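You operate a simulated robot arm through the tools that you are given. There is no shell and no other tool.

Carry out the task below with a simulated robot arm. There is one attempt and no reset: what you move stays moved.

JOB
Brush the sprocket block clean with cleaner, then blow it dry.
Fine: put the brush back and switch the blower off once the drops are gone. Set down upright: green brush. What is to be rubbed or washed off counts as gone when no trace of it is left.
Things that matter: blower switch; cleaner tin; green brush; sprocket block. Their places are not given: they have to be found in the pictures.

The check looks at the end state, three seconds after you hand in, the way a careful person would. Anything else that was tipped, shoved, dropped, spilled or broken makes it a failure.

ROBOT AND FRAMES
A 6-joint arm with a two-finger gripper, fixed in place. Base frame: the origin is at the foot of the arm, x ahead of it, y to its left, z up; the work surface is at about z = 0. Units: cm, degrees, N and s.
With the tool pointing down near the work surface it reaches from about 18 to 48 cm from the base axis. Its first joint turns from -66.0 to 66.0 degrees. Payload 1.76 kg.
The tool frame sits at the grasp point between the pads (the TCP): z along the fingers, y along the line on which they close. The tips reach 2.9 cm beyond it. The gripper opens to 8.2 cm. The gripper's body begins 5.8 cm behind the TCP.
Orientation is that of the tool frame in the base frame, as a unit quaternion [w, x, y, z]. With the fingers straight down and closing along the base's y, the tool's x points along the base's -x, its y along +y and its z along -z.

CONTROLS
- The arm moves only by the tool send_rows. Its arguments are lists of equal length, an entry for each row: "travel": the shift along the tool's x, y, z in units of 100 mm (1.0 is 100 mm), a list of three; "delta_rot": the turn, a rotation vector about the tool's x, y, z in units of 180 degrees (1.0 is 180 degrees), a list of three; "claw": the finger opening in cm, from 0 to 8.2. In form: {"travel": [[dx, dy, dz], ...], "delta_rot": [[rx, ry, rz], ...], "claw": [claw, ...]}. A call has 1 to 20 rows; each row is the pose to reach, as a shift and turn from the pose commanded when the call began, along the tool's axes at that moment. A call with a number of a shift or a turn outside -1 to 1 is refused whole. Each row takes 0.2 s and may step no farther than 5 cm and 8.6 degrees from the row before; otherwise, or with a gripper value out of range, the whole call is refused. Where a pose cannot be reached the arm comes as near as it can. A force on the tool above 40 N (or 10 N above the force at the start of the call, whichever is more), or a blocked arm, ends the call early, and 0.2 s more pass. Each finger halts on what it meets, pressing with about 34 N; the grip force reading is that of the motor and also rises with nothing between the fingers. The clock runs only during rows and for 0.2 s after the last one: add rows that repeat a pose to give the fingers time. It gives the time, the measured TCP pose, the force on the tool (base axes), the opening and the grip force at its end, in the units of the frame above (readings bear some noise), with the torque about the TCP (base axes, N m) and any sound that the robot's microphone picked up, and new pictures: "views" is both (left out), scene, wrist or none.
- Cameras (640 x 400 px; columns grow to the right, rows downward): "scene" is fixed at [5.99, 32.66, 42.67]; the picture's right is [-0.83, -0.56, 0.00], its down [-0.28, 0.41, -0.87] and it looks along [0.48, -0.72, -0.50] (base axes); focal length 329 px, centre (320, 200). "wrist" rides on the gripper at [7.9, 0.4, -8.9] in the tool frame; the picture's right is [-0.05, 1.00, 0.00], its down [-0.71, -0.04, -0.71] and it looks along [-0.71, -0.04, 0.71] (tool axes); focal length 256 px, centre (320, 200).
- probe_pixels(camera, pixels): for up to 12 pixels [column, row] of the newest picture of that camera ("zoom" is the newest enlarged one), the place [x, y, z] in the base frame of the surface seen there, good to about 0.2 cm, but the place of the scene camera against the robot may be out by one fixed shift of up to 1.2 cm in any direction. The clock stands still meanwhile.
- enlarge(camera, box): a new picture of the part [left, top, right, bottom] of that camera's present view, enlarged. The clock stands still meanwhile.
- hand_in(): hands the job in; it is judged then, once.

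Leave the gripper open and the arm clear of the work at the hand-in unless told otherwise.

The tools are called after "Request:" as name(argument=value, ...) on one line, values as JSON. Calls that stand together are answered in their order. send_rows: Moves the arm, as the interface text tells. Its arguments: {"type":"object","properties":{"travel":{"type":"array","items":{"type":"array","items":{"type":"number"}}},"delta_rot":{"type":"array","items":{"type":"array","items":{"type":"number"}}},"claw":{"type":"array","items":{"type":"number"}},"views":{"type":"string","enum":["both","scene","wrist","none"]}},"required":["travel","delta_rot","claw"]} The other tools are called the same way: probe_pixels (camera, pixels) gives the place of the surface under pixels of a picture; enlarge (camera, box) takes an enlarged picture of a part of a camera's view; hand_in () hands the job in.

At the start:

```text
time: 0.0
position: [29.23, -5.19, 26.61]
tcp_rot: [-0.001, -0.001, 1.0, 0.0]
contact_force: [0.4, -0.3, 0.5]
torque: [-0.02, -0.03, -0.01]
opening: 8.19
grip_force: 0.0
```

scene: 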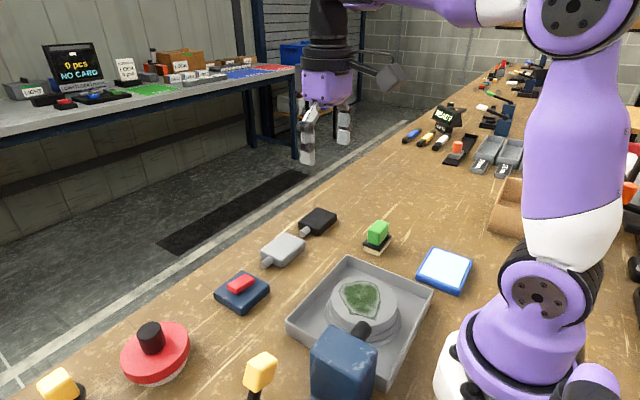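
wrist: 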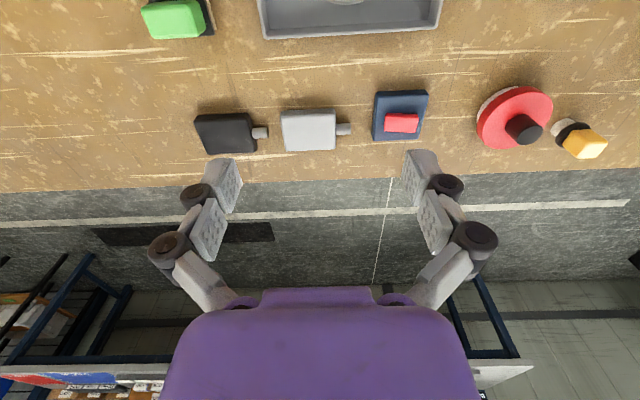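

I see a green block on a black base (scene ~376,235), a tray with a round grey block bearing a green patch (360,298), a blue/red rocker switch (242,290), a red lidded tin (155,350), and a dark blue blower (345,360). I'll enlarge the regions for a closer look.

Request:
enlarge(camera="scene", box=[200, 200, 480, 400])

Request:
enlarge(camera="scene", box=[20, 250, 300, 400])

Request:
enlarge(camera="wrist", box=[120, 0, 640, 200])

Request:
probe_pixels(camera="scene", pixels=[[376, 228], [378, 245], [360, 298], [242, 284], [155, 332], [160, 365], [345, 345], [285, 248], [317, 220], [262, 370], [445, 268], [240, 300]])

Request:
probe_pixels(camera="wrist", pixels=[[172, 18], [205, 25], [400, 122], [390, 100], [524, 129], [508, 105], [350, 35], [585, 144], [310, 130], [225, 133]])

```text
2.00 times, centred on (340, 300) of scene
```

zoom: 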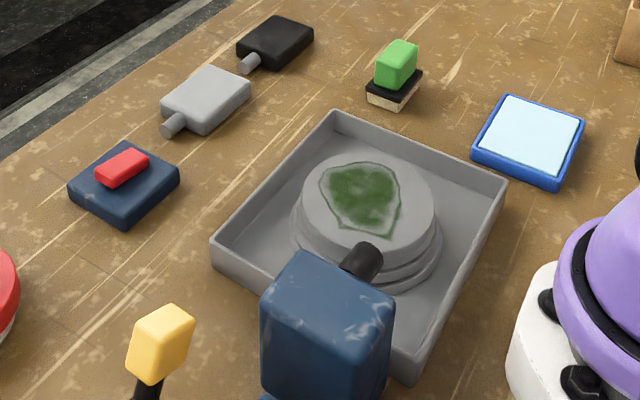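

```text
2.29 times, centred on (160, 325) of scene
```

zoom: 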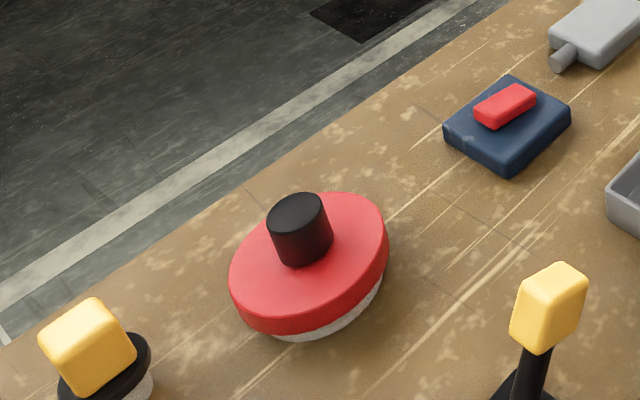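

```text
1.23 times, centred on (380, 100) of wrist
```

zoom: 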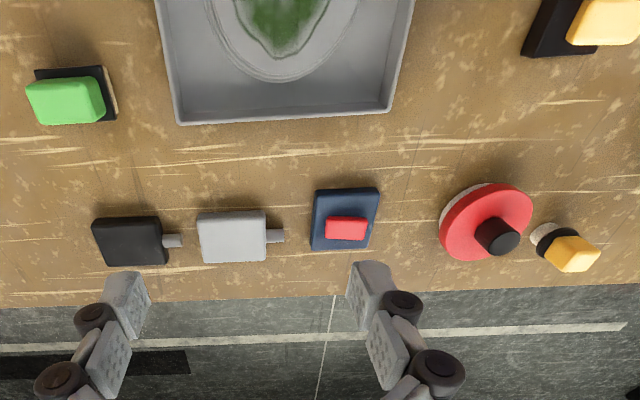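

```text
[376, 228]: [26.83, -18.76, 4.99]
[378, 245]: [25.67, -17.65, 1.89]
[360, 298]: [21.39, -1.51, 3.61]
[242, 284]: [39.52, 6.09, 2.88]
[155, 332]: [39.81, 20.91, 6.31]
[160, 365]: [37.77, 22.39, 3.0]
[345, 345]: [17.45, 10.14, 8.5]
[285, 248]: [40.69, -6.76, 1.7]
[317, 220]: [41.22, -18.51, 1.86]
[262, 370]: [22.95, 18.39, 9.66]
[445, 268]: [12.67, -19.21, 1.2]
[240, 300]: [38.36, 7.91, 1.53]
```

```text
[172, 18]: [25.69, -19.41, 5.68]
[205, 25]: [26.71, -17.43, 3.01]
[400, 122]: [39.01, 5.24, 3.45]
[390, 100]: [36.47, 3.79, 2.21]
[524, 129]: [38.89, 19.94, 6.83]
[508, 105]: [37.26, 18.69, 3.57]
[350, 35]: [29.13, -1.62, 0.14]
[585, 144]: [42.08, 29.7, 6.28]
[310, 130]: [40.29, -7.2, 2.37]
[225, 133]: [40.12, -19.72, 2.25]
```

The wrist and scene probes differ by about (-0.6,-0.8,+0.6), so I'll rely on the wrist ones. Next I move the arm back and left, staying high, to look at the tray, blower and tins with the wrist camera.

Request:
send_rows(travel=[[0.3, 0.3, -0.1], [0.6, 0.6, -0.2], [0.9, 0.9, -0.3], [0.9, 1.2, -0.3]], delta_rot=[[0, 0, 0], [0, 0, 0], [0, 0, 0], [0, 0, 0]], claw=[8.2, 8.2, 8.2, 8.2])

```text
refused: 1.2 is not a number from -1 to 1
```

Splitting that into a smaller shift, since values must stay within ±1.

Request:
send_rows(travel=[[0.3, 0.3, -0.1], [0.6, 0.6, -0.2], [0.9, 0.9, -0.3], [0.9, 1.0, -0.3]], delta_rot=[[0, 0, 0], [0, 0, 0], [0, 0, 0], [0, 0, 0]], claw=[8.2, 8.2, 8.2, 8.2])

```text
time: 1.0
position: [20.19, 4.88, 29.71]
tcp_rot: [-0.001, 0.0, 1.0, 0.0]
contact_force: [0.7, 0.1, -0.3]
torque: [-0.01, 0.03, 0.02]
opening: 8.2
grip_force: 0.0
```

scene: 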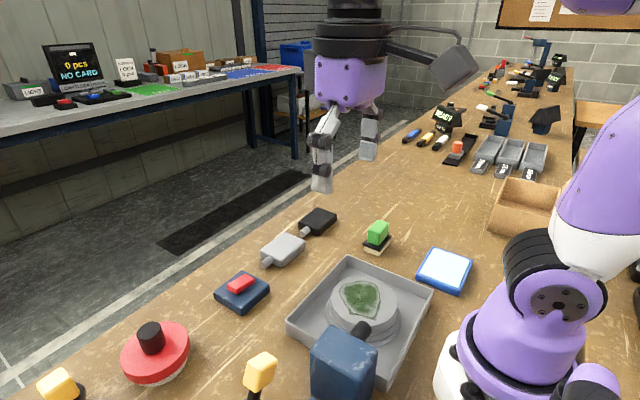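
wrist: 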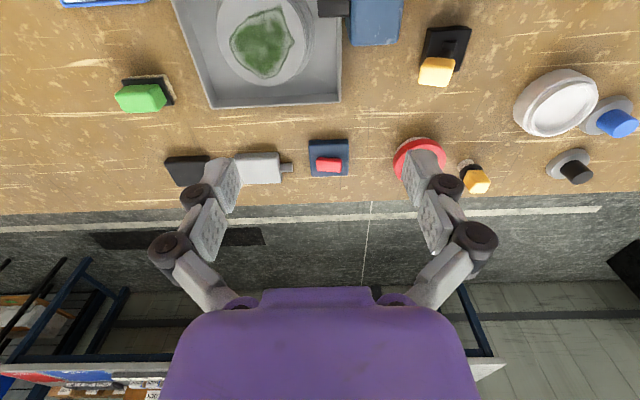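

New items appear to the left: a white round dish (556,102), a blue-knob item (612,120), and a black-knob item (572,168). I'll enlarge these and the tray.

Request:
enlarge(camera="wrist", box=[400, 10, 640, 200])

Request:
enlarge(camera="wrist", box=[170, 0, 500, 190])

Request:
probe_pixels(camera="wrist", pixels=[[556, 102], [534, 126], [617, 123], [577, 172], [437, 72], [460, 45], [375, 25], [335, 8], [261, 45], [420, 150], [210, 100], [338, 100]])

```text
2.11 times, centred on (520, 105) of wrist
```

zoom: 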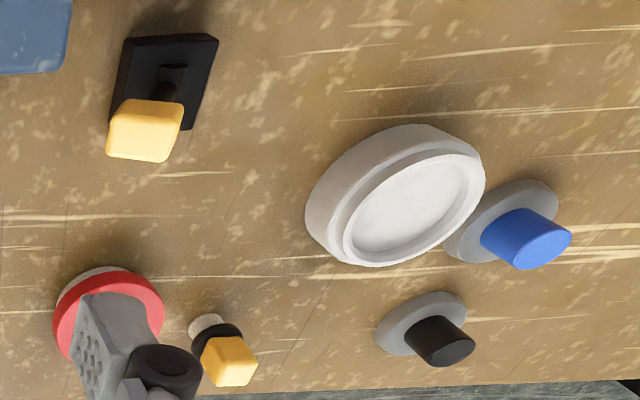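

```text
1.94 times, centred on (335, 95) of wrist
```

zoom: 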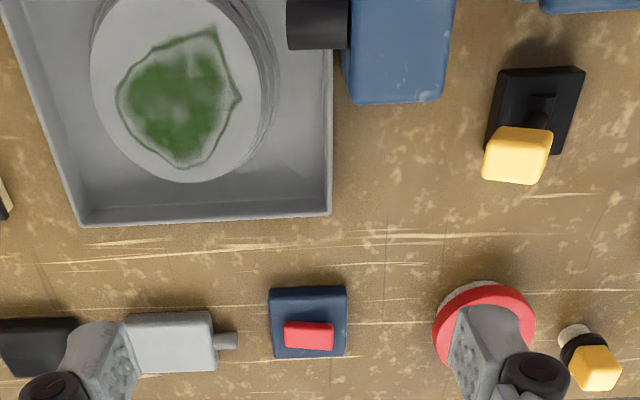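

```text
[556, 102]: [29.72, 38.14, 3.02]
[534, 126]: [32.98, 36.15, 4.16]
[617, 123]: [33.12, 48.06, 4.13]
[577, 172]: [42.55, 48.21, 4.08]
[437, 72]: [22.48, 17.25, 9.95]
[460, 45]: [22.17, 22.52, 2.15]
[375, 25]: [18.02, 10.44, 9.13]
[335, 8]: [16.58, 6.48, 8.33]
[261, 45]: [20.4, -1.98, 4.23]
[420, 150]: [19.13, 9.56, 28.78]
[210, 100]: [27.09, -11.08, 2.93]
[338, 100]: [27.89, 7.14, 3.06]
```

The white recessed dish at about (30,38), the red-lidded tin (38,20), and the two switch candidates (red rocker, yellow-tipped lever beside the blower) need a closer look. I move toward the tin and lever, staying at height.

Request:
send_rows(travel=[[-0.3, 0.3, 0.2], [-0.6, 0.6, 0.5], [-0.8, 0.9, 0.8], [-0.8, 1.0, 1.0]], delta_rot=[[0, 0, 0], [0, 0, 0], [0, 0, 0], [0, 0, 0]], claw=[8.2, 8.2, 8.2, 8.2])

```text
refused: row 2 steps farther than a row can; nothing moved
```

Resending with smaller steps.

Request:
send_rows(travel=[[-0.2, 0.25, 0.2], [-0.4, 0.5, 0.45], [-0.6, 0.75, 0.7], [-0.8, 1.0, 0.95]], delta_rot=[[0, 0, 0], [0, 0, 0], [0, 0, 0], [0, 0, 0]], claw=[8.2, 8.2, 8.2, 8.2])

```text
time: 2.0
position: [28.02, 14.93, 20.14]
tcp_rot: [0.0, 0.0, 1.0, 0.0]
contact_force: [-0.8, 0.0, 0.5]
torque: [-0.03, -0.02, 0.05]
opening: 8.2
grip_force: 0.0
```

scene: 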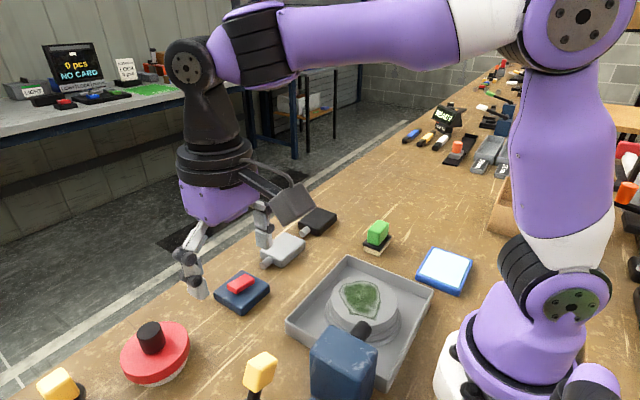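
wrist: 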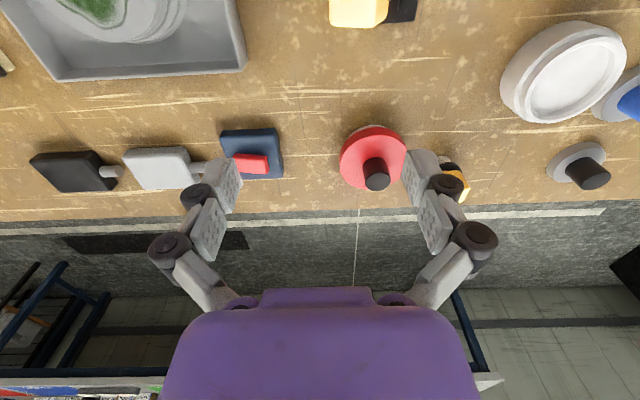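

Enlarging the red tin, the white dish and the rocker from here.

Request:
enlarge(camera="wrist", box=[480, 0, 640, 200])

Request:
enlarge(camera="wrist", box=[320, 100, 480, 210])

Request:
enlarge(camera="wrist", box=[20, 110, 300, 210])

Request:
probe_pixels(camera="wrist", pixels=[[376, 182], [345, 150], [400, 145], [345, 180], [372, 127], [560, 80], [520, 100], [604, 50], [628, 110], [250, 163], [235, 140], [625, 85]])

```text
2.00 times, centred on (560, 100) of wrist
```

zoom: 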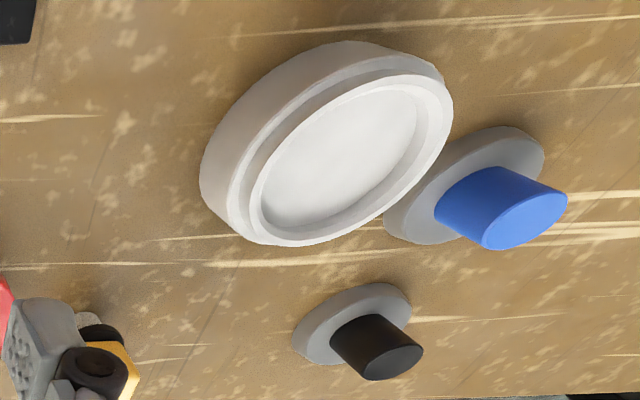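

```text
3.64 times, centred on (400, 155) of wrist
```

zoom: 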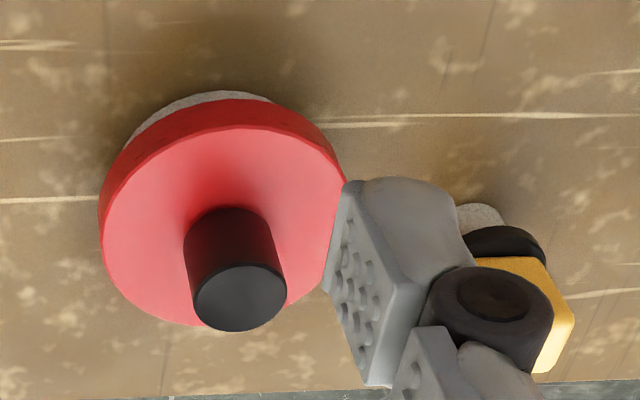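

```text
2.29 times, centred on (160, 160) of wrist
```

zoom: 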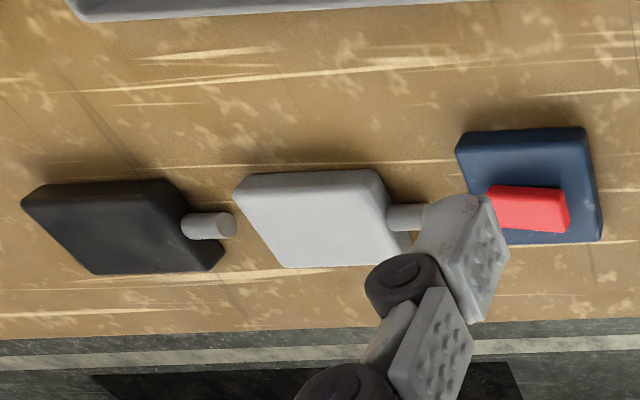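

```text
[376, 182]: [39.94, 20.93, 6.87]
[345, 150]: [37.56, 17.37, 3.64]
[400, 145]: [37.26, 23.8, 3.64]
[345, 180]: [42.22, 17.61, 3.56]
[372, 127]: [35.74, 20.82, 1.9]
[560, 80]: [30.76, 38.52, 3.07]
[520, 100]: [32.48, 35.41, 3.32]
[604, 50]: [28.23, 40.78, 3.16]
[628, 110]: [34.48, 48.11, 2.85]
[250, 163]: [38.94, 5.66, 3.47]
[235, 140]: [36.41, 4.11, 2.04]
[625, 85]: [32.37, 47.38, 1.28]
```

The red disc has a gritty white underside and the yellow cube looks like a small brush. The tin could be the white dish or the pale-blue tray near the arm foot at (12,-20), so I'll look at the white dish from closer and then at the blue tray.

Request:
send_rows(travel=[[0.1, 0.35, 0.0], [0.2, 0.7, 0.0], [0.2, 1.0, 0.0]], delta_rot=[[0, 0, 0], [0, 0, 0], [0, 0, 0]], claw=[8.2, 8.2, 8.2], views="wrist")

Request:
enlarge(camera="wrist", box=[320, 0, 640, 200])

Request:
enlarge(camera="scene", box=[400, 230, 500, 310])

```text
time: 2.8
position: [26.14, 24.81, 20.23]
tcp_rot: [0.0, 0.0, 1.0, 0.0]
contact_force: [0.1, -1.1, -0.3]
torque: [-0.02, 0.0, 0.01]
opening: 8.2
grip_force: 0.2
```

wrist: 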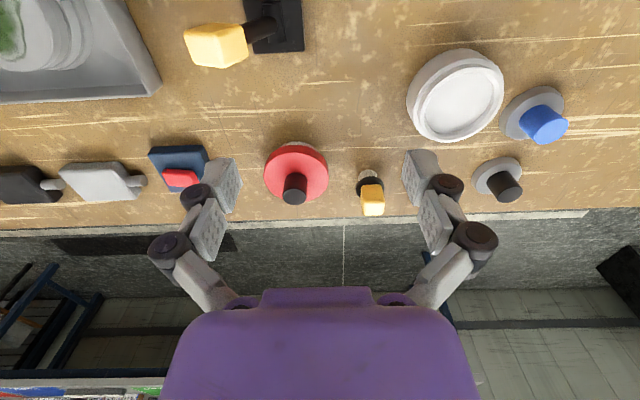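

```text
2.00 times, centred on (480, 100) of wrist
```

zoom: 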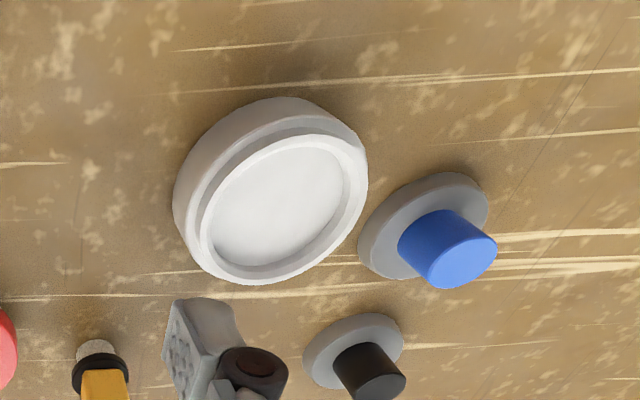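

```text
5.00 times, centred on (450, 270) of scene
```

zoom: 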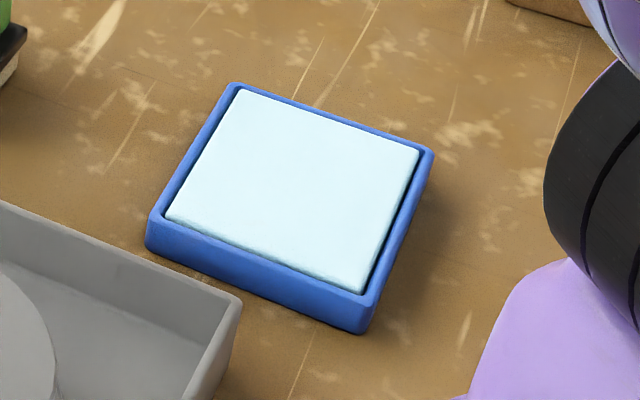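

The white dish looks plain inside. The blue rectangular open tin with pale-blue fill sits next to the work tray and brush, and it looks like the cleaner tin. Next I go over to the right side to inspect the tin, brush and tray up close.

Request:
send_rows(travel=[[0, -0.4, -0.2], [0.1, -0.8, -0.4], [0.1, -1.0, -0.5]], delta_rot=[[0, 0, 0], [0, 0, 0], [0, 0, 0]], claw=[8.2, 8.2, 8.2], views="none")

Request:
send_rows(travel=[[0.1, -0.4, 0], [0.2, -0.8, 0], [0.2, -1.0, 0]], delta_rot=[[0, 0, 0], [0, 0, 0], [0, 0, 0]], claw=[8.2, 8.2, 8.2], views="wrist")

Request:
send_rows(travel=[[0.0, -0.4, 0], [0.0, -0.8, 0], [0.0, -1.0, 0]], delta_rot=[[0, 0, 0], [0, 0, 0], [0, 0, 0]], claw=[8.2, 8.2, 8.2], views="wrist")

```text
time: 3.6
position: [25.26, 14.8, 25.11]
tcp_rot: [0.0, 0.0, 1.0, 0.0]
contact_force: [0.1, 0.8, -0.3]
torque: [0.03, 0.02, 0.0]
opening: 8.22
grip_force: 0.1
```

```text
time: 4.4
position: [23.26, 4.89, 25.2]
tcp_rot: [0.0, 0.0, 1.0, 0.001]
contact_force: [-0.6, 0.3, -0.1]
torque: [-0.02, 0.0, 0.0]
opening: 8.21
grip_force: 0.0
```

wrist: 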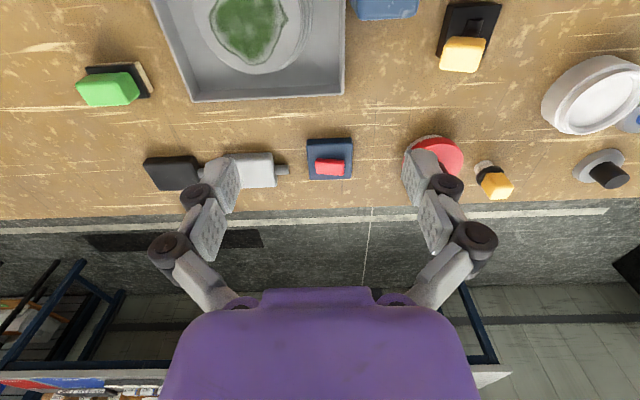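

```text
time: 5.2
position: [23.29, -5.08, 25.18]
tcp_rot: [0.0, 0.0, 1.0, 0.0]
contact_force: [-1.4, -1.0, -0.4]
torque: [-0.05, -0.03, -0.03]
opening: 8.2
grip_force: 0.0
```

wrist: 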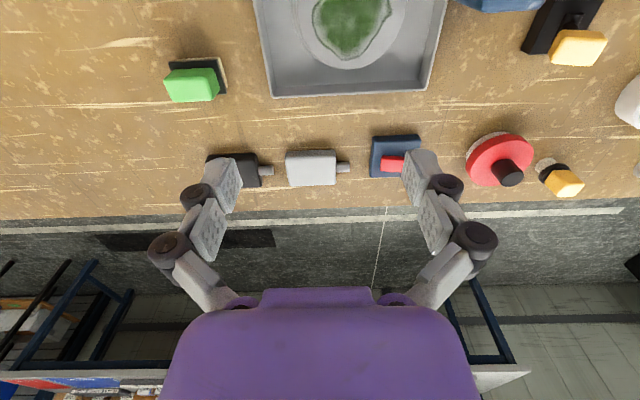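

Zooming on the brush and tray from here, and probing their outlines.

Request:
enlarge(camera="wrist", box=[130, 30, 270, 120])

Request:
enlarge(camera="wrist", box=[230, 0, 630, 120])

Request:
probe_pixels(camera="wrist", pixels=[[166, 83], [170, 100], [218, 97], [213, 70], [168, 64], [170, 72], [192, 92], [192, 76], [223, 64], [226, 92], [215, 60], [190, 100]])

Request:
probe_pixels(camera="wrist", pixels=[[350, 28], [318, 10], [390, 10], [350, 58], [300, 20], [402, 20], [348, 66], [348, 80], [272, 97], [428, 90], [445, 3], [350, 96]])

```text
4.44 times, centred on (200, 75) of wrist
```

zoom: 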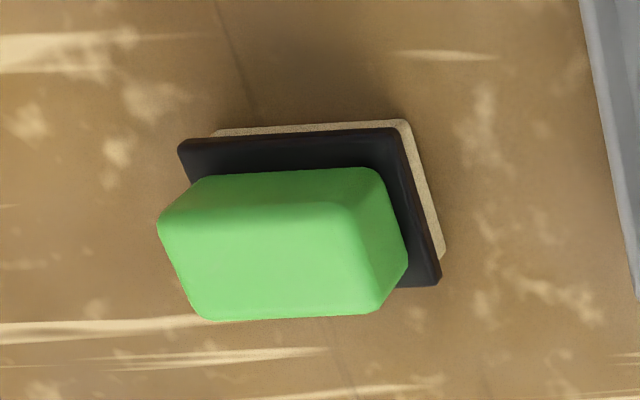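

```text
1.60 times, centred on (430, 60) of wrist
```

zoom: 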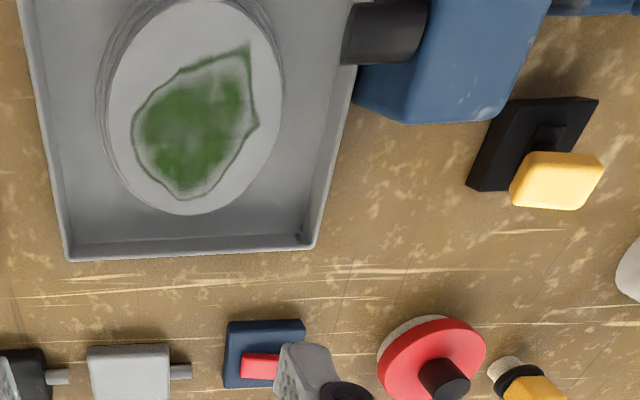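

```text
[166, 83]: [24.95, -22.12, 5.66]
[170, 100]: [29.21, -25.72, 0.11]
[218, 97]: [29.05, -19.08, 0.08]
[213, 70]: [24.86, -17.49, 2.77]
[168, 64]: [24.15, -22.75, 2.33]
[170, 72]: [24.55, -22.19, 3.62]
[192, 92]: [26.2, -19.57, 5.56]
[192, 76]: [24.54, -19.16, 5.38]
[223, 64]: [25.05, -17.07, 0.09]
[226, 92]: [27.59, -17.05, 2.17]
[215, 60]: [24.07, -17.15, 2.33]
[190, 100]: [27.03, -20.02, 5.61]
```

```text
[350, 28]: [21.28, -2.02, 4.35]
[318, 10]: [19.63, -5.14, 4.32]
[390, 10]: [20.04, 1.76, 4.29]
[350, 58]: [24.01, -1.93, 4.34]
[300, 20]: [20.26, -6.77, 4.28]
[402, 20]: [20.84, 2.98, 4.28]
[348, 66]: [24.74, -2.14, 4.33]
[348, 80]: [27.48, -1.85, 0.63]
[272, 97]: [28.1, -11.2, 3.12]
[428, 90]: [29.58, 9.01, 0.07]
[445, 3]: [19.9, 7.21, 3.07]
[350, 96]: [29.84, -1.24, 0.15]
```

Handle of the brush: x≈24.5–27.2, y≈-22…-17.8, top z≈5.65. Base plate z≈2.3. The block top is at z≈4.3, centred near (20,-2). Now I calibrate the scene camera using shared points and measure the tin and nozzle.

Request:
send_rows(travel=[[0, 0, -0.3], [0, 0, -0.5]], delta_rot=[[0, 0, 0], [0, 0, 0]], claw=[8.2, 8.2])

Request:
probe_pixels(camera="scene", pixels=[[348, 257], [432, 252], [471, 263], [460, 293], [419, 276], [445, 268], [350, 230], [362, 330], [372, 325], [366, 283], [340, 300], [375, 310]])

Request:
enlarge(camera="scene", box=[280, 250, 440, 350])

```text
time: 5.8
position: [23.14, -5.21, 30.2]
tcp_rot: [0.0, 0.0, 1.0, 0.0]
contact_force: [0.8, 0.2, -0.1]
torque: [-0.02, -0.02, 0.01]
opening: 8.2
grip_force: 0.1
```

scene: 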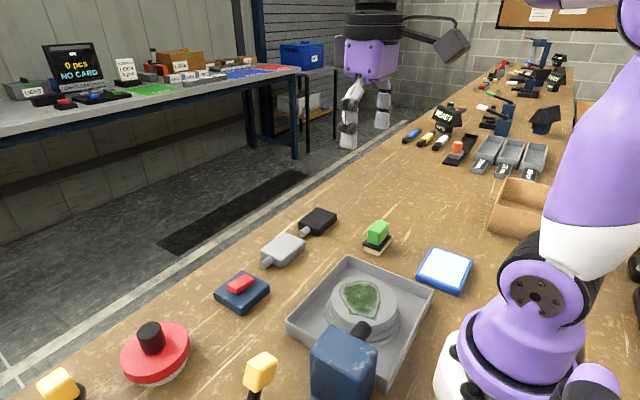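
wrist: 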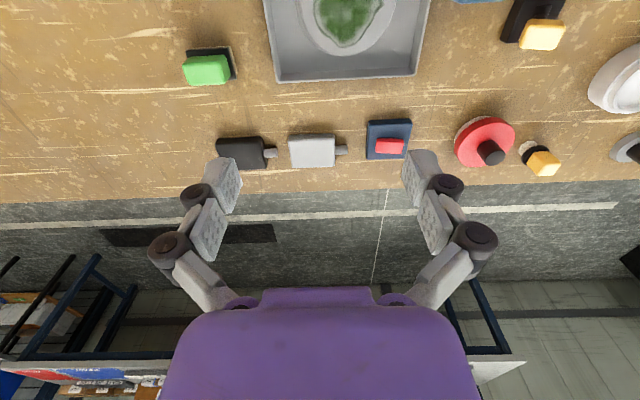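

```text
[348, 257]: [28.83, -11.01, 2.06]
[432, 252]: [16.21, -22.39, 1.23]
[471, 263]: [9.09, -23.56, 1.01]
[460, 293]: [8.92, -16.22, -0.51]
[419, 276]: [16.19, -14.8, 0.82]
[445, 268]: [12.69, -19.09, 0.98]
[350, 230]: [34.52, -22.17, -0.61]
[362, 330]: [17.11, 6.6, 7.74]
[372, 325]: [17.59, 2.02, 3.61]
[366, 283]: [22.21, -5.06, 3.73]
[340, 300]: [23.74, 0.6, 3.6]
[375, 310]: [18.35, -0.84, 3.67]
```

```text
4.00 times, centred on (360, 300) of scene
```

zoom: 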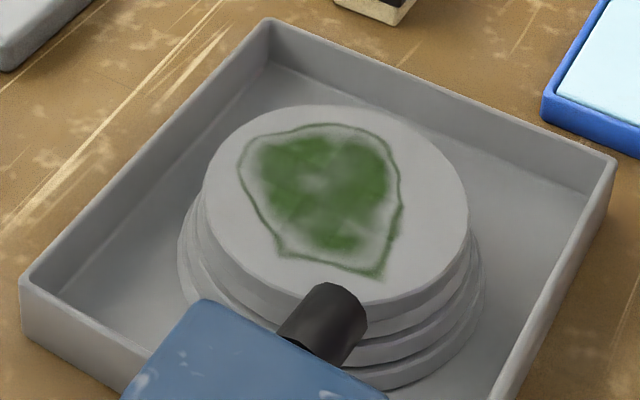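

The table reads z≈-0.6 in the scene camera, so its z is offset by +0.65. The tin centre is about (12,-20). I'll turn the gripper 90° about the vertical so the camera looks toward -y, and move above the tin area to measure it with the wrist camera.

Request:
send_rows(travel=[[0.05, -0.08, 0.03], [0.1, -0.16, 0.06], [0.15, -0.24, 0.09], [0.2, -0.32, 0.12], [0.25, -0.4, 0.15], [0.3, -0.48, 0.18], [0.35, -0.56, 0.2], [0.4, -0.64, 0.2], [0.45, -0.72, 0.2], [0.5, -0.8, 0.2], [0.5, -0.8, 0.2]], delta_rot=[[0, 0, 0.0455], [0, 0, 0.091], [0, 0, 0.1365], [0, 0, 0.182], [0, 0, 0.2275], [0, 0, 0.273], [0, 0, 0.3185], [0, 0, 0.364], [0, 0, 0.4095], [0, 0, 0.455], [0, 0, 0.5]], claw=[8.2, 8.2, 8.2, 8.2, 8.2, 8.2, 8.2, 8.2, 8.2, 8.2, 8.2])

```text
time: 8.2
position: [18.18, -13.27, 28.17]
tcp_rot: [0.0, 0.708, 0.706, 0.0]
contact_force: [0.1, 0.5, -0.1]
torque: [0.0, 0.01, -0.02]
opening: 8.21
grip_force: 0.1
```

scene: 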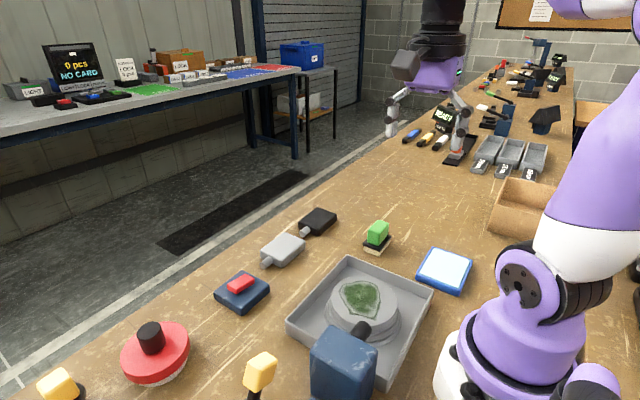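
wrist: 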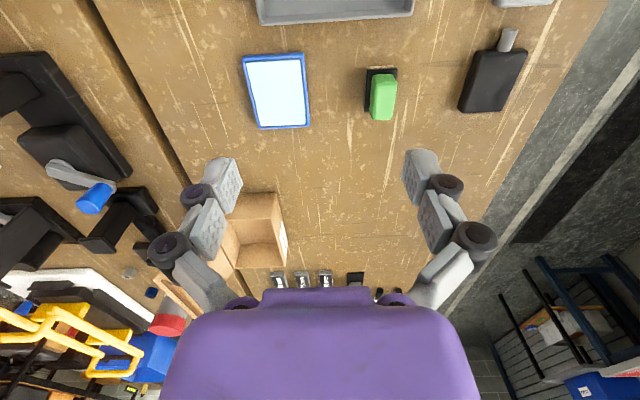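

Now the tin (275,90) and the brush (381,95) are both visible from a good angle. I'll enlarge and probe them.

Request:
enlarge(camera="wrist", box=[220, 30, 420, 150])

Request:
probe_pixels(camera="wrist", pixels=[[243, 57], [303, 53], [310, 124], [259, 129], [275, 90], [260, 70], [371, 75], [396, 74], [393, 118], [372, 118], [383, 97], [383, 112]])

```text
3.20 times, centred on (320, 90) of wrist
```

zoom: 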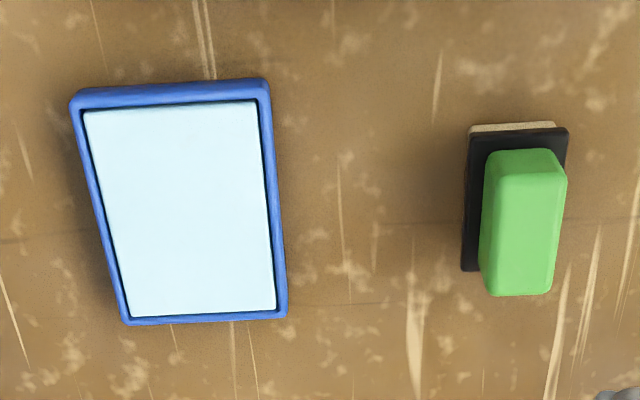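

```text
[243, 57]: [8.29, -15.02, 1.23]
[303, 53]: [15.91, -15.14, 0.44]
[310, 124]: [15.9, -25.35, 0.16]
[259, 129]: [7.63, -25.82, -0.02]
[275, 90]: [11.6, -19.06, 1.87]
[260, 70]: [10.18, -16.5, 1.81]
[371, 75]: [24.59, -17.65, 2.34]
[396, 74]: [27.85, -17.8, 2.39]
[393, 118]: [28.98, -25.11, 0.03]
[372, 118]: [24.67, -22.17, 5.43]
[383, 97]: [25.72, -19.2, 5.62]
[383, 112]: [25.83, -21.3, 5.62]
```

Probing finer points in the enlarged picture: tin inner corners and the handle edges.

Request:
probe_pixels(camera="zoom", pixels=[[90, 115], [250, 108], [268, 300], [137, 308], [490, 260], [558, 260], [495, 172], [560, 182], [520, 290], [525, 190], [467, 265], [565, 150]])

```text
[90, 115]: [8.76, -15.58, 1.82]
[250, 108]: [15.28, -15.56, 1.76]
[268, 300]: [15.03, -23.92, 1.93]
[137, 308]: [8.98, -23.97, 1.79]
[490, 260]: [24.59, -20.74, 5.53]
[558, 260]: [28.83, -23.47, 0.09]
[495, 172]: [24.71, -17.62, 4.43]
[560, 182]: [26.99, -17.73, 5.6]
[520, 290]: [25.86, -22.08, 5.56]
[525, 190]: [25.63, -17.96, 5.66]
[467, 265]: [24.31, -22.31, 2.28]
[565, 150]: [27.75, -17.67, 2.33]
```

The cleaner surface is at x 8.7–15.3, y -24…-15.5, z≈1.85. The handle centre is about (25.8,-19.9). I move above the brush with the fingers closing along x.

Request:
send_rows(travel=[[-0.17, 0.19, 0.25], [-0.34, 0.38, 0.5], [-0.5, 0.57, 0.75], [-0.66, 0.765, 1.0]], delta_rot=[[0, 0, 0], [0, 0, 0], [0, 0, 0], [0, 0, 0]], claw=[8.2, 8.2, 6.5, 6.5], views="wrist")

Request:
send_rows(travel=[[0, 0, 0.3], [0, 0, 0.6], [0, 0, 0.75], [0, 0, 0.75]], delta_rot=[[0, 0, 0], [0, 0, 0], [0, 0, 0], [0, 0, 0]], claw=[6.5, 6.5, 6.5, 6.5])

```text
time: 9.2
position: [25.76, -19.89, 18.37]
tcp_rot: [0.0, 0.707, 0.707, 0.0]
contact_force: [-0.3, -0.2, 0.4]
torque: [0.03, 0.01, 0.0]
opening: 6.5
grip_force: 0.1
```

wrist: 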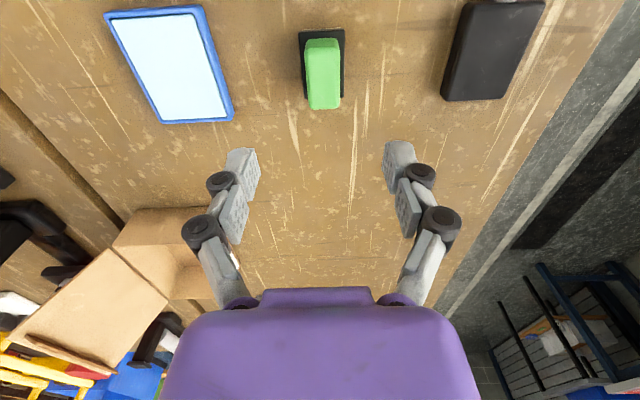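

```text
time: 10.2
position: [25.78, -19.73, 10.82]
tcp_rot: [0.001, 0.707, 0.708, 0.0]
contact_force: [-0.3, 0.9, 0.2]
torque: [0.02, 0.0, -0.01]
opening: 6.49
grip_force: 0.0
```

scene: 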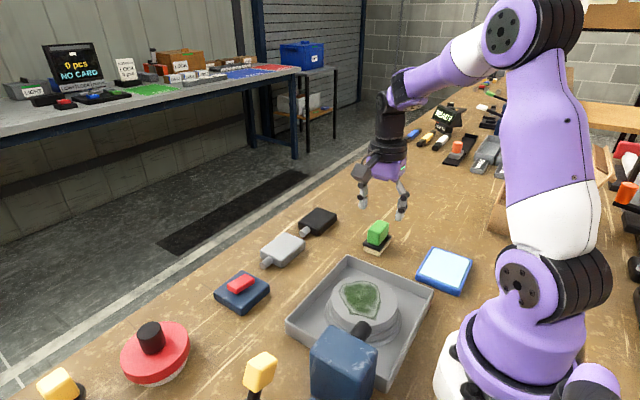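
wrist: 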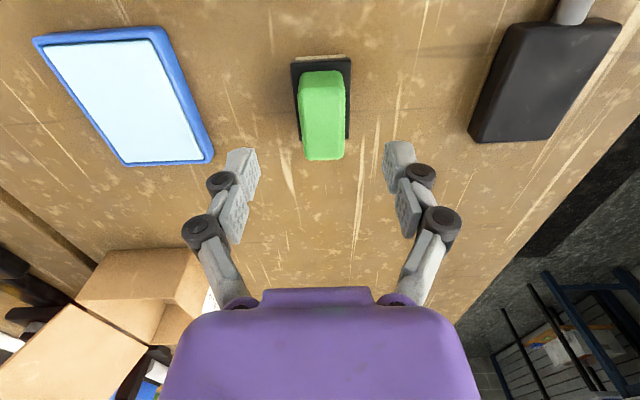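

Good alignment. One more refined probe of the handle and plate edges from here.

Request:
probe_pixels(camera="wrist", pixels=[[304, 120], [342, 120], [304, 90], [340, 90], [325, 155], [321, 76], [323, 120], [294, 66], [348, 62], [296, 130], [347, 130], [322, 57]])

Request:
enlarge(camera="wrist", box=[270, 40, 380, 170])

```text
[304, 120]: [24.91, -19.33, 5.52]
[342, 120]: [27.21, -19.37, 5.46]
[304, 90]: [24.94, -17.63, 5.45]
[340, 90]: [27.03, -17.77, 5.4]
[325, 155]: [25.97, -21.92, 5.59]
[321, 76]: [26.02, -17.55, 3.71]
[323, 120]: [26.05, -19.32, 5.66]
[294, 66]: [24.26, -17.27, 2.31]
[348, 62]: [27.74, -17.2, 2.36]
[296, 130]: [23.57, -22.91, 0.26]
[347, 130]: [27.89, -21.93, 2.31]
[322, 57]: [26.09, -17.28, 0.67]
```

```text
3.08 times, centred on (325, 105) of wrist
```

zoom: 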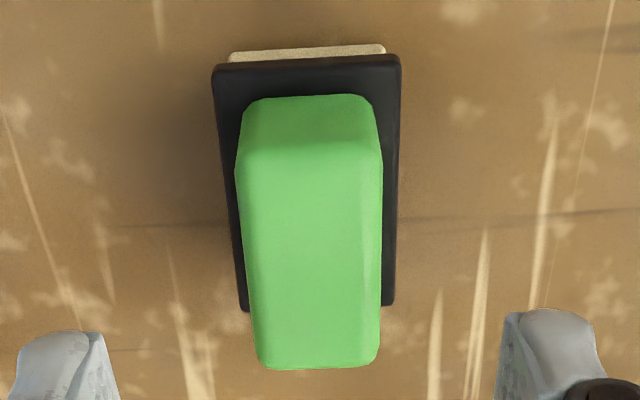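

The handle centre is at (26.05,-19.8). I shift x by +0.27 and go down to z≈5.5 with the fingers open.

Request:
send_rows(travel=[[0, 0.027, 0.2], [0, 0.027, 0.4], [0, 0.027, 0.53], [0, 0.027, 0.53]], delta_rot=[[0, 0, 0], [0, 0, 0], [0, 0, 0], [0, 0, 0]], claw=[6.5, 6.5, 6.5, 6.5])

```text
time: 11.2
position: [26.17, -19.74, 5.44]
tcp_rot: [0.0, 0.707, 0.707, 0.0]
contact_force: [-0.3, -0.2, 0.1]
torque: [-0.02, 0.01, -0.01]
opening: 6.48
grip_force: 0.1
```

scene: 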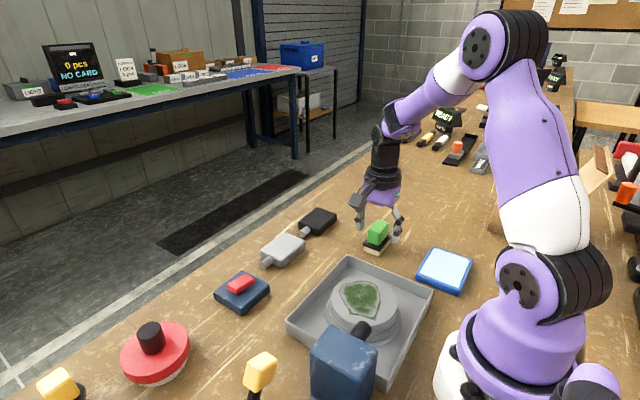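
wrist: 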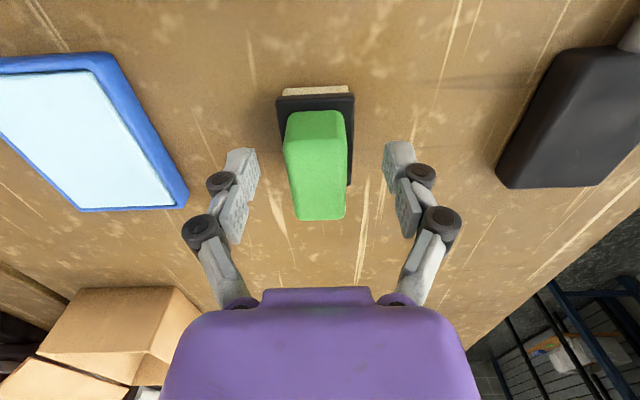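

The fingers straddle the handle. I close them.

Request:
send_rows(travel=[[0, 0, 0], [0, 0, 0], [0, 0, 0]], delta_rot=[[0, 0, 0], [0, 0, 0], [0, 0, 0]], claw=[3.5, 1.0, 1.0], views="wrist")

```text
time: 12.0
position: [26.14, -19.8, 5.39]
tcp_rot: [0.0, 0.707, 0.707, 0.0]
contact_force: [0.1, -0.3, 2.2]
torque: [-0.05, 0.05, 0.0]
opening: 2.7
grip_force: 33.9
```

wrist: 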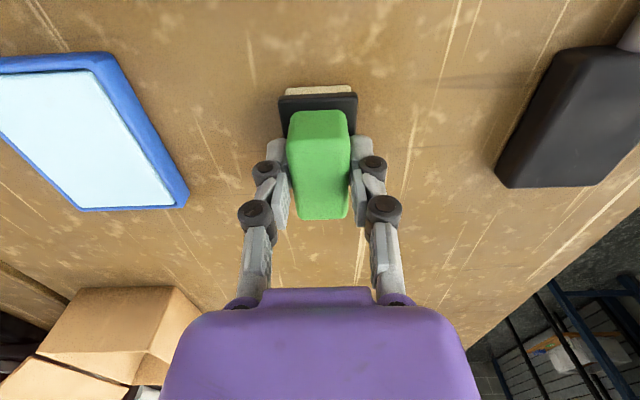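

The handle is gripped (2.7 cm, 34 N) with the TCP at z=5.4 and the bristles on the table. I lift it 8 cm.

Request:
send_rows(travel=[[0, 0, -0.2], [0, 0, -0.5], [0, 0, -0.8], [0, -0.4, -0.8], [0, -0.8, -0.8], [0, -0.95, -0.8]], delta_rot=[[0, 0, 0], [0, 0, 0], [0, 0, 0], [0, 0, 0], [0, 0, 0], [0, 0, 0]], claw=[1, 1, 1, 1, 1, 1])

```text
time: 13.4
position: [16.55, -19.83, 13.43]
tcp_rot: [0.0, 0.706, 0.708, 0.0]
contact_force: [-0.3, -0.1, -0.6]
torque: [-0.04, -0.01, 0.02]
opening: 2.7
grip_force: 33.7
```

scene: 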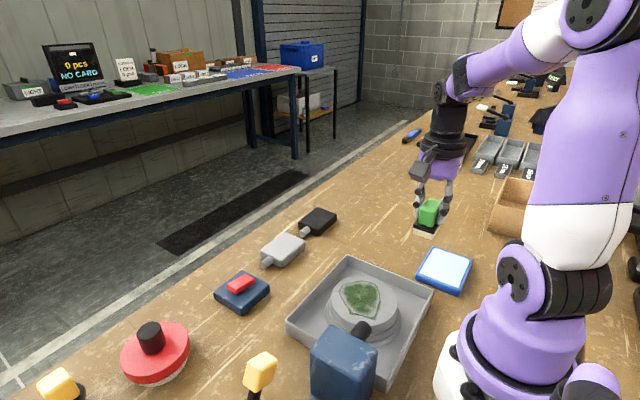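
wrist: 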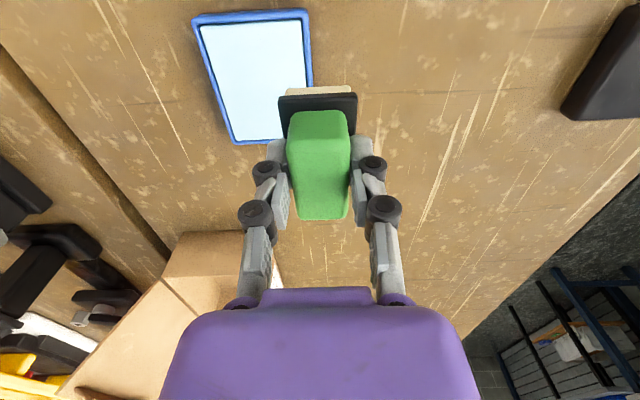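

The brush is held straight. I move over the tin centre (12,-19.8) and go down to just above the cleaner. Contact is expected at TCP z≈7.25.

Request:
send_rows(travel=[[0, -0.25, 0], [0, -0.455, 0], [0, -0.455, 0.3], [0, -0.455, 0.5], [0, -0.455, 0.55]], delta_rot=[[0, 0, 0], [0, 0, 0], [0, 0, 0], [0, 0, 0], [0, 0, 0]], claw=[1, 1, 1, 1, 1])

```text
time: 14.6
position: [12.13, -19.74, 7.92]
tcp_rot: [0.001, 0.706, 0.708, 0.0]
contact_force: [1.2, 0.1, -1.0]
torque: [-0.01, 0.02, 0.0]
opening: 2.72
grip_force: 33.8
```

scene: 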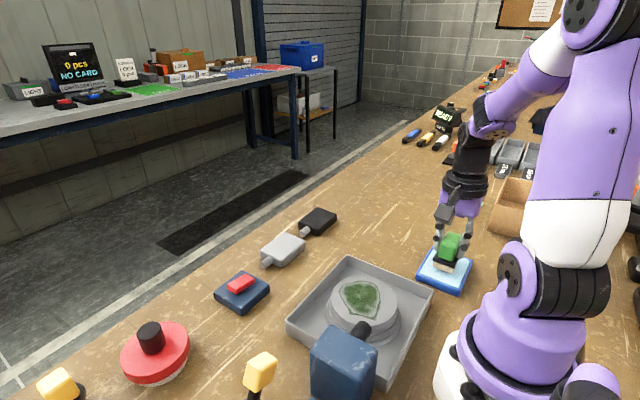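
wrist: 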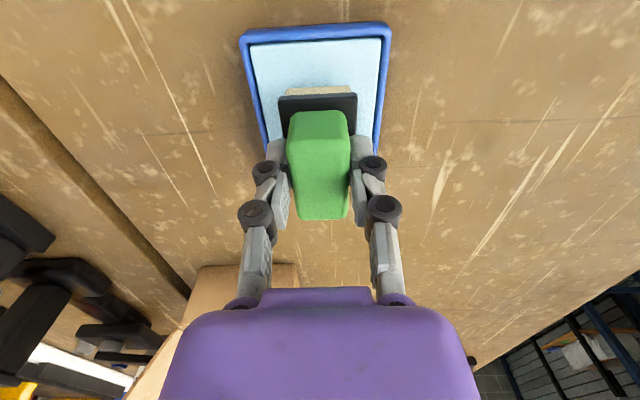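

I'm centred over the tin. I go down slowly to touch the cleaner and hold.

Request:
send_rows(travel=[[0, 0, 0.03], [0, 0, 0.06], [0, 0, 0.08], [0, 0, 0.08]], delta_rot=[[0, 0, 0], [0, 0, 0], [0, 0, 0], [0, 0, 0]], claw=[1, 1, 1, 1], views="wrist")

```text
time: 15.6
position: [12.14, -19.87, 7.13]
tcp_rot: [0.0, 0.707, 0.707, 0.0]
contact_force: [-4.0, 6.8, 24.8]
torque: [0.21, 0.15, -0.03]
opening: 2.69
grip_force: 33.5
```

wrist: 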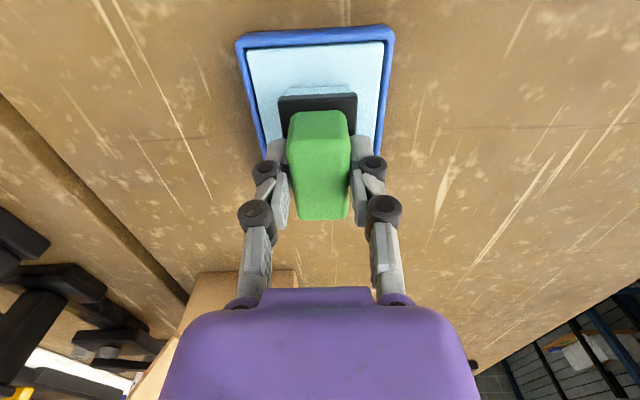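

The bristles touch (about 25 N) and have turned pale blue, so the brush is loaded. I lift it out and look.

Request:
send_rows(travel=[[0, 0, -0.1], [0, 0, -0.4], [0, 0, -0.7], [0.2, 0.2, -0.8], [0.5, 0.4, -0.8]], delta_rot=[[0, 0, 0], [0, 0, 0], [0, 0, 0], [0, 0, 0], [0, 0, 0]], claw=[1, 1, 1, 1, 1])

Request:
enlarge(camera="wrist", box=[240, 0, 400, 240])

Request:
enlarge(camera="scene", box=[280, 220, 480, 345])

```text
time: 16.8
position: [16.3, -14.94, 15.11]
tcp_rot: [0.0, 0.707, 0.707, 0.0]
contact_force: [0.3, 0.0, -0.9]
torque: [-0.04, 0.04, -0.01]
opening: 2.73
grip_force: 33.7
```

scene: 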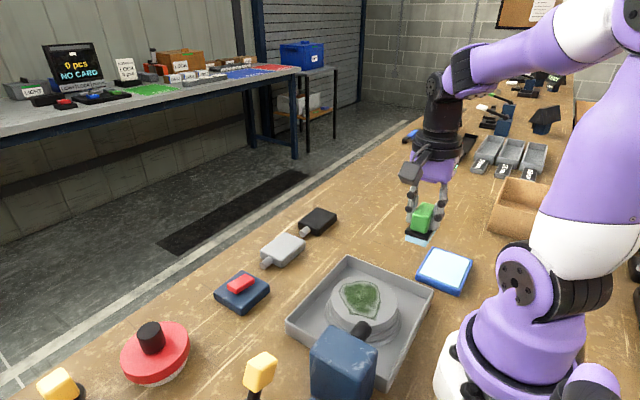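
wrist: 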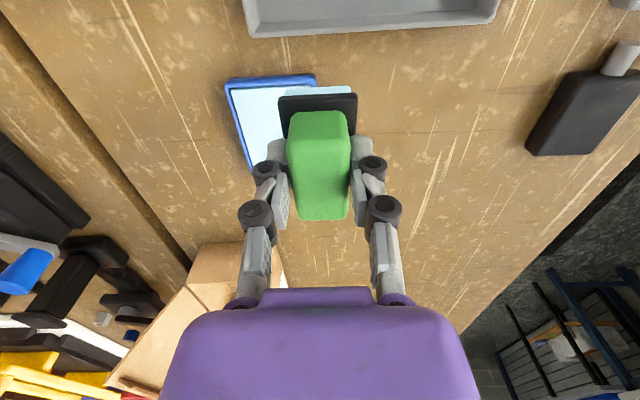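

```text
1.67 times, centred on (320, 120) of wrist
```

zoom: 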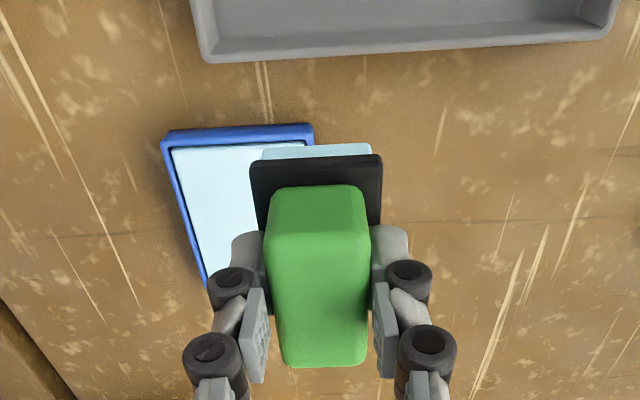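

```text
3.20 times, centred on (380, 282) of scene
```

zoom: 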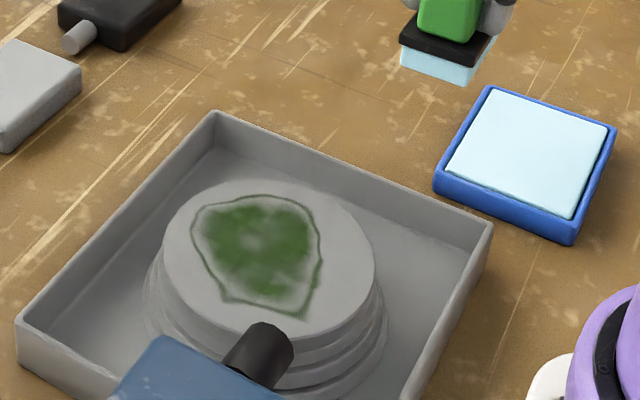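

The bristles are evenly loaded pale blue. I probe the grease outline and the nozzle in this enlarged view.

Request:
probe_pixels(camera="zoom", pixels=[[192, 235], [250, 197], [321, 255], [307, 316], [224, 298], [202, 208], [312, 217], [166, 240], [371, 265], [275, 183], [262, 335], [285, 335]])

```text
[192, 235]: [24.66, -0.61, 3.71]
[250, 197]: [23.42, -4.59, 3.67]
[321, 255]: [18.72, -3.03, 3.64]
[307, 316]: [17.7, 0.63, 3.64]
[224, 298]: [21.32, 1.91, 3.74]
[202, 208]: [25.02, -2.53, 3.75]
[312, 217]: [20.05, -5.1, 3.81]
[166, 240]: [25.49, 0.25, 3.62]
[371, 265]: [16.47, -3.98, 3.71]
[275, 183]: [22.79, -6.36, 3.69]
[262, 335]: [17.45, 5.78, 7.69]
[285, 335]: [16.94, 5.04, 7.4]
```

The scene's x offset is about -0.8. The grease spans x≈17–24.2 and y≈-5.4…1.6 on the block centred at (20.2,-1.9). Bristle contact is expected at TCP z≈9.7. I move over the block at a safe height.

Request:
send_rows(travel=[[0.3, 0.15, 0.05], [0.6, 0.3, 0.1], [0.9, 0.4, 0.15], [0.98, 0.42, 0.2]], delta_rot=[[0, 0, 0], [0, 0, 0], [0, 0, 0], [0, 0, 0]], claw=[1, 1, 1, 1], views="none")

Request:
send_rows(travel=[[0.2, 0, 0.1], [0.32, 0, 0.2], [0.32, 0, 0.25]], delta_rot=[[0, 0, 0], [0, 0, 0], [0, 0, 0]], claw=[1, 1, 1])

```text
time: 17.8
position: [20.44, -5.03, 13.17]
tcp_rot: [0.0, 0.707, 0.707, 0.0]
contact_force: [-0.9, 1.2, -1.2]
torque: [-0.01, 0.05, 0.03]
opening: 2.7
grip_force: 34.0
```

```text
time: 18.6
position: [20.32, -1.9, 10.57]
tcp_rot: [0.0, 0.707, 0.707, 0.0]
contact_force: [0.5, 0.0, -0.3]
torque: [0.02, 0.01, 0.01]
opening: 2.69
grip_force: 34.0
```

scene: 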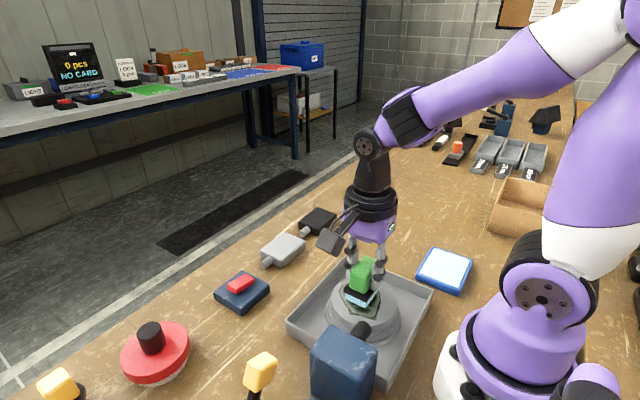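
wrist: 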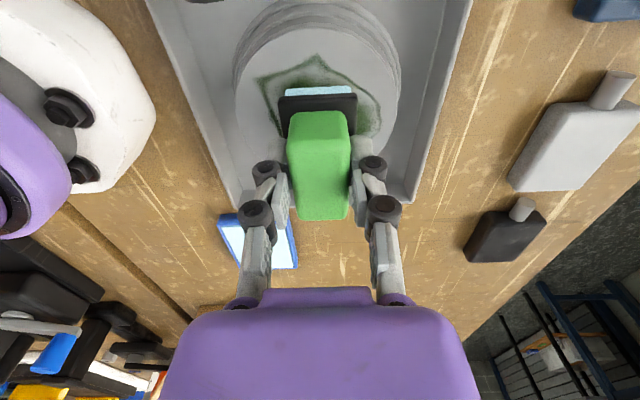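

I'm centred over the patch. I lower gently until the bristles press.

Request:
send_rows(travel=[[0, 0, 0.04], [0, 0, 0.07], [0, 0, 0.085], [0, 0, 0.09]], delta_rot=[[0, 0, 0], [0, 0, 0], [0, 0, 0], [0, 0, 0]], claw=[1, 1, 1, 1], views="none")

```text
time: 19.6
position: [20.26, -1.92, 9.6]
tcp_rot: [0.0, 0.707, 0.707, 0.0]
contact_force: [-0.3, 0.3, -0.2]
torque: [0.01, -0.03, -0.01]
opening: 2.7
grip_force: 34.3
```

No contact yet at 9.6, so I go down in small steps.

Request:
send_rows(travel=[[0, 0, 0.01], [0, 0, 0.02]], delta_rot=[[0, 0, 0], [0, 0, 0]], claw=[1, 1], views="none")

```text
time: 20.2
position: [20.35, -1.91, 9.6]
tcp_rot: [0.0, 0.707, 0.707, -0.001]
contact_force: [-6.4, 2.0, 25.5]
torque: [0.0, 0.2, 0.0]
opening: 2.69
grip_force: 34.1
```

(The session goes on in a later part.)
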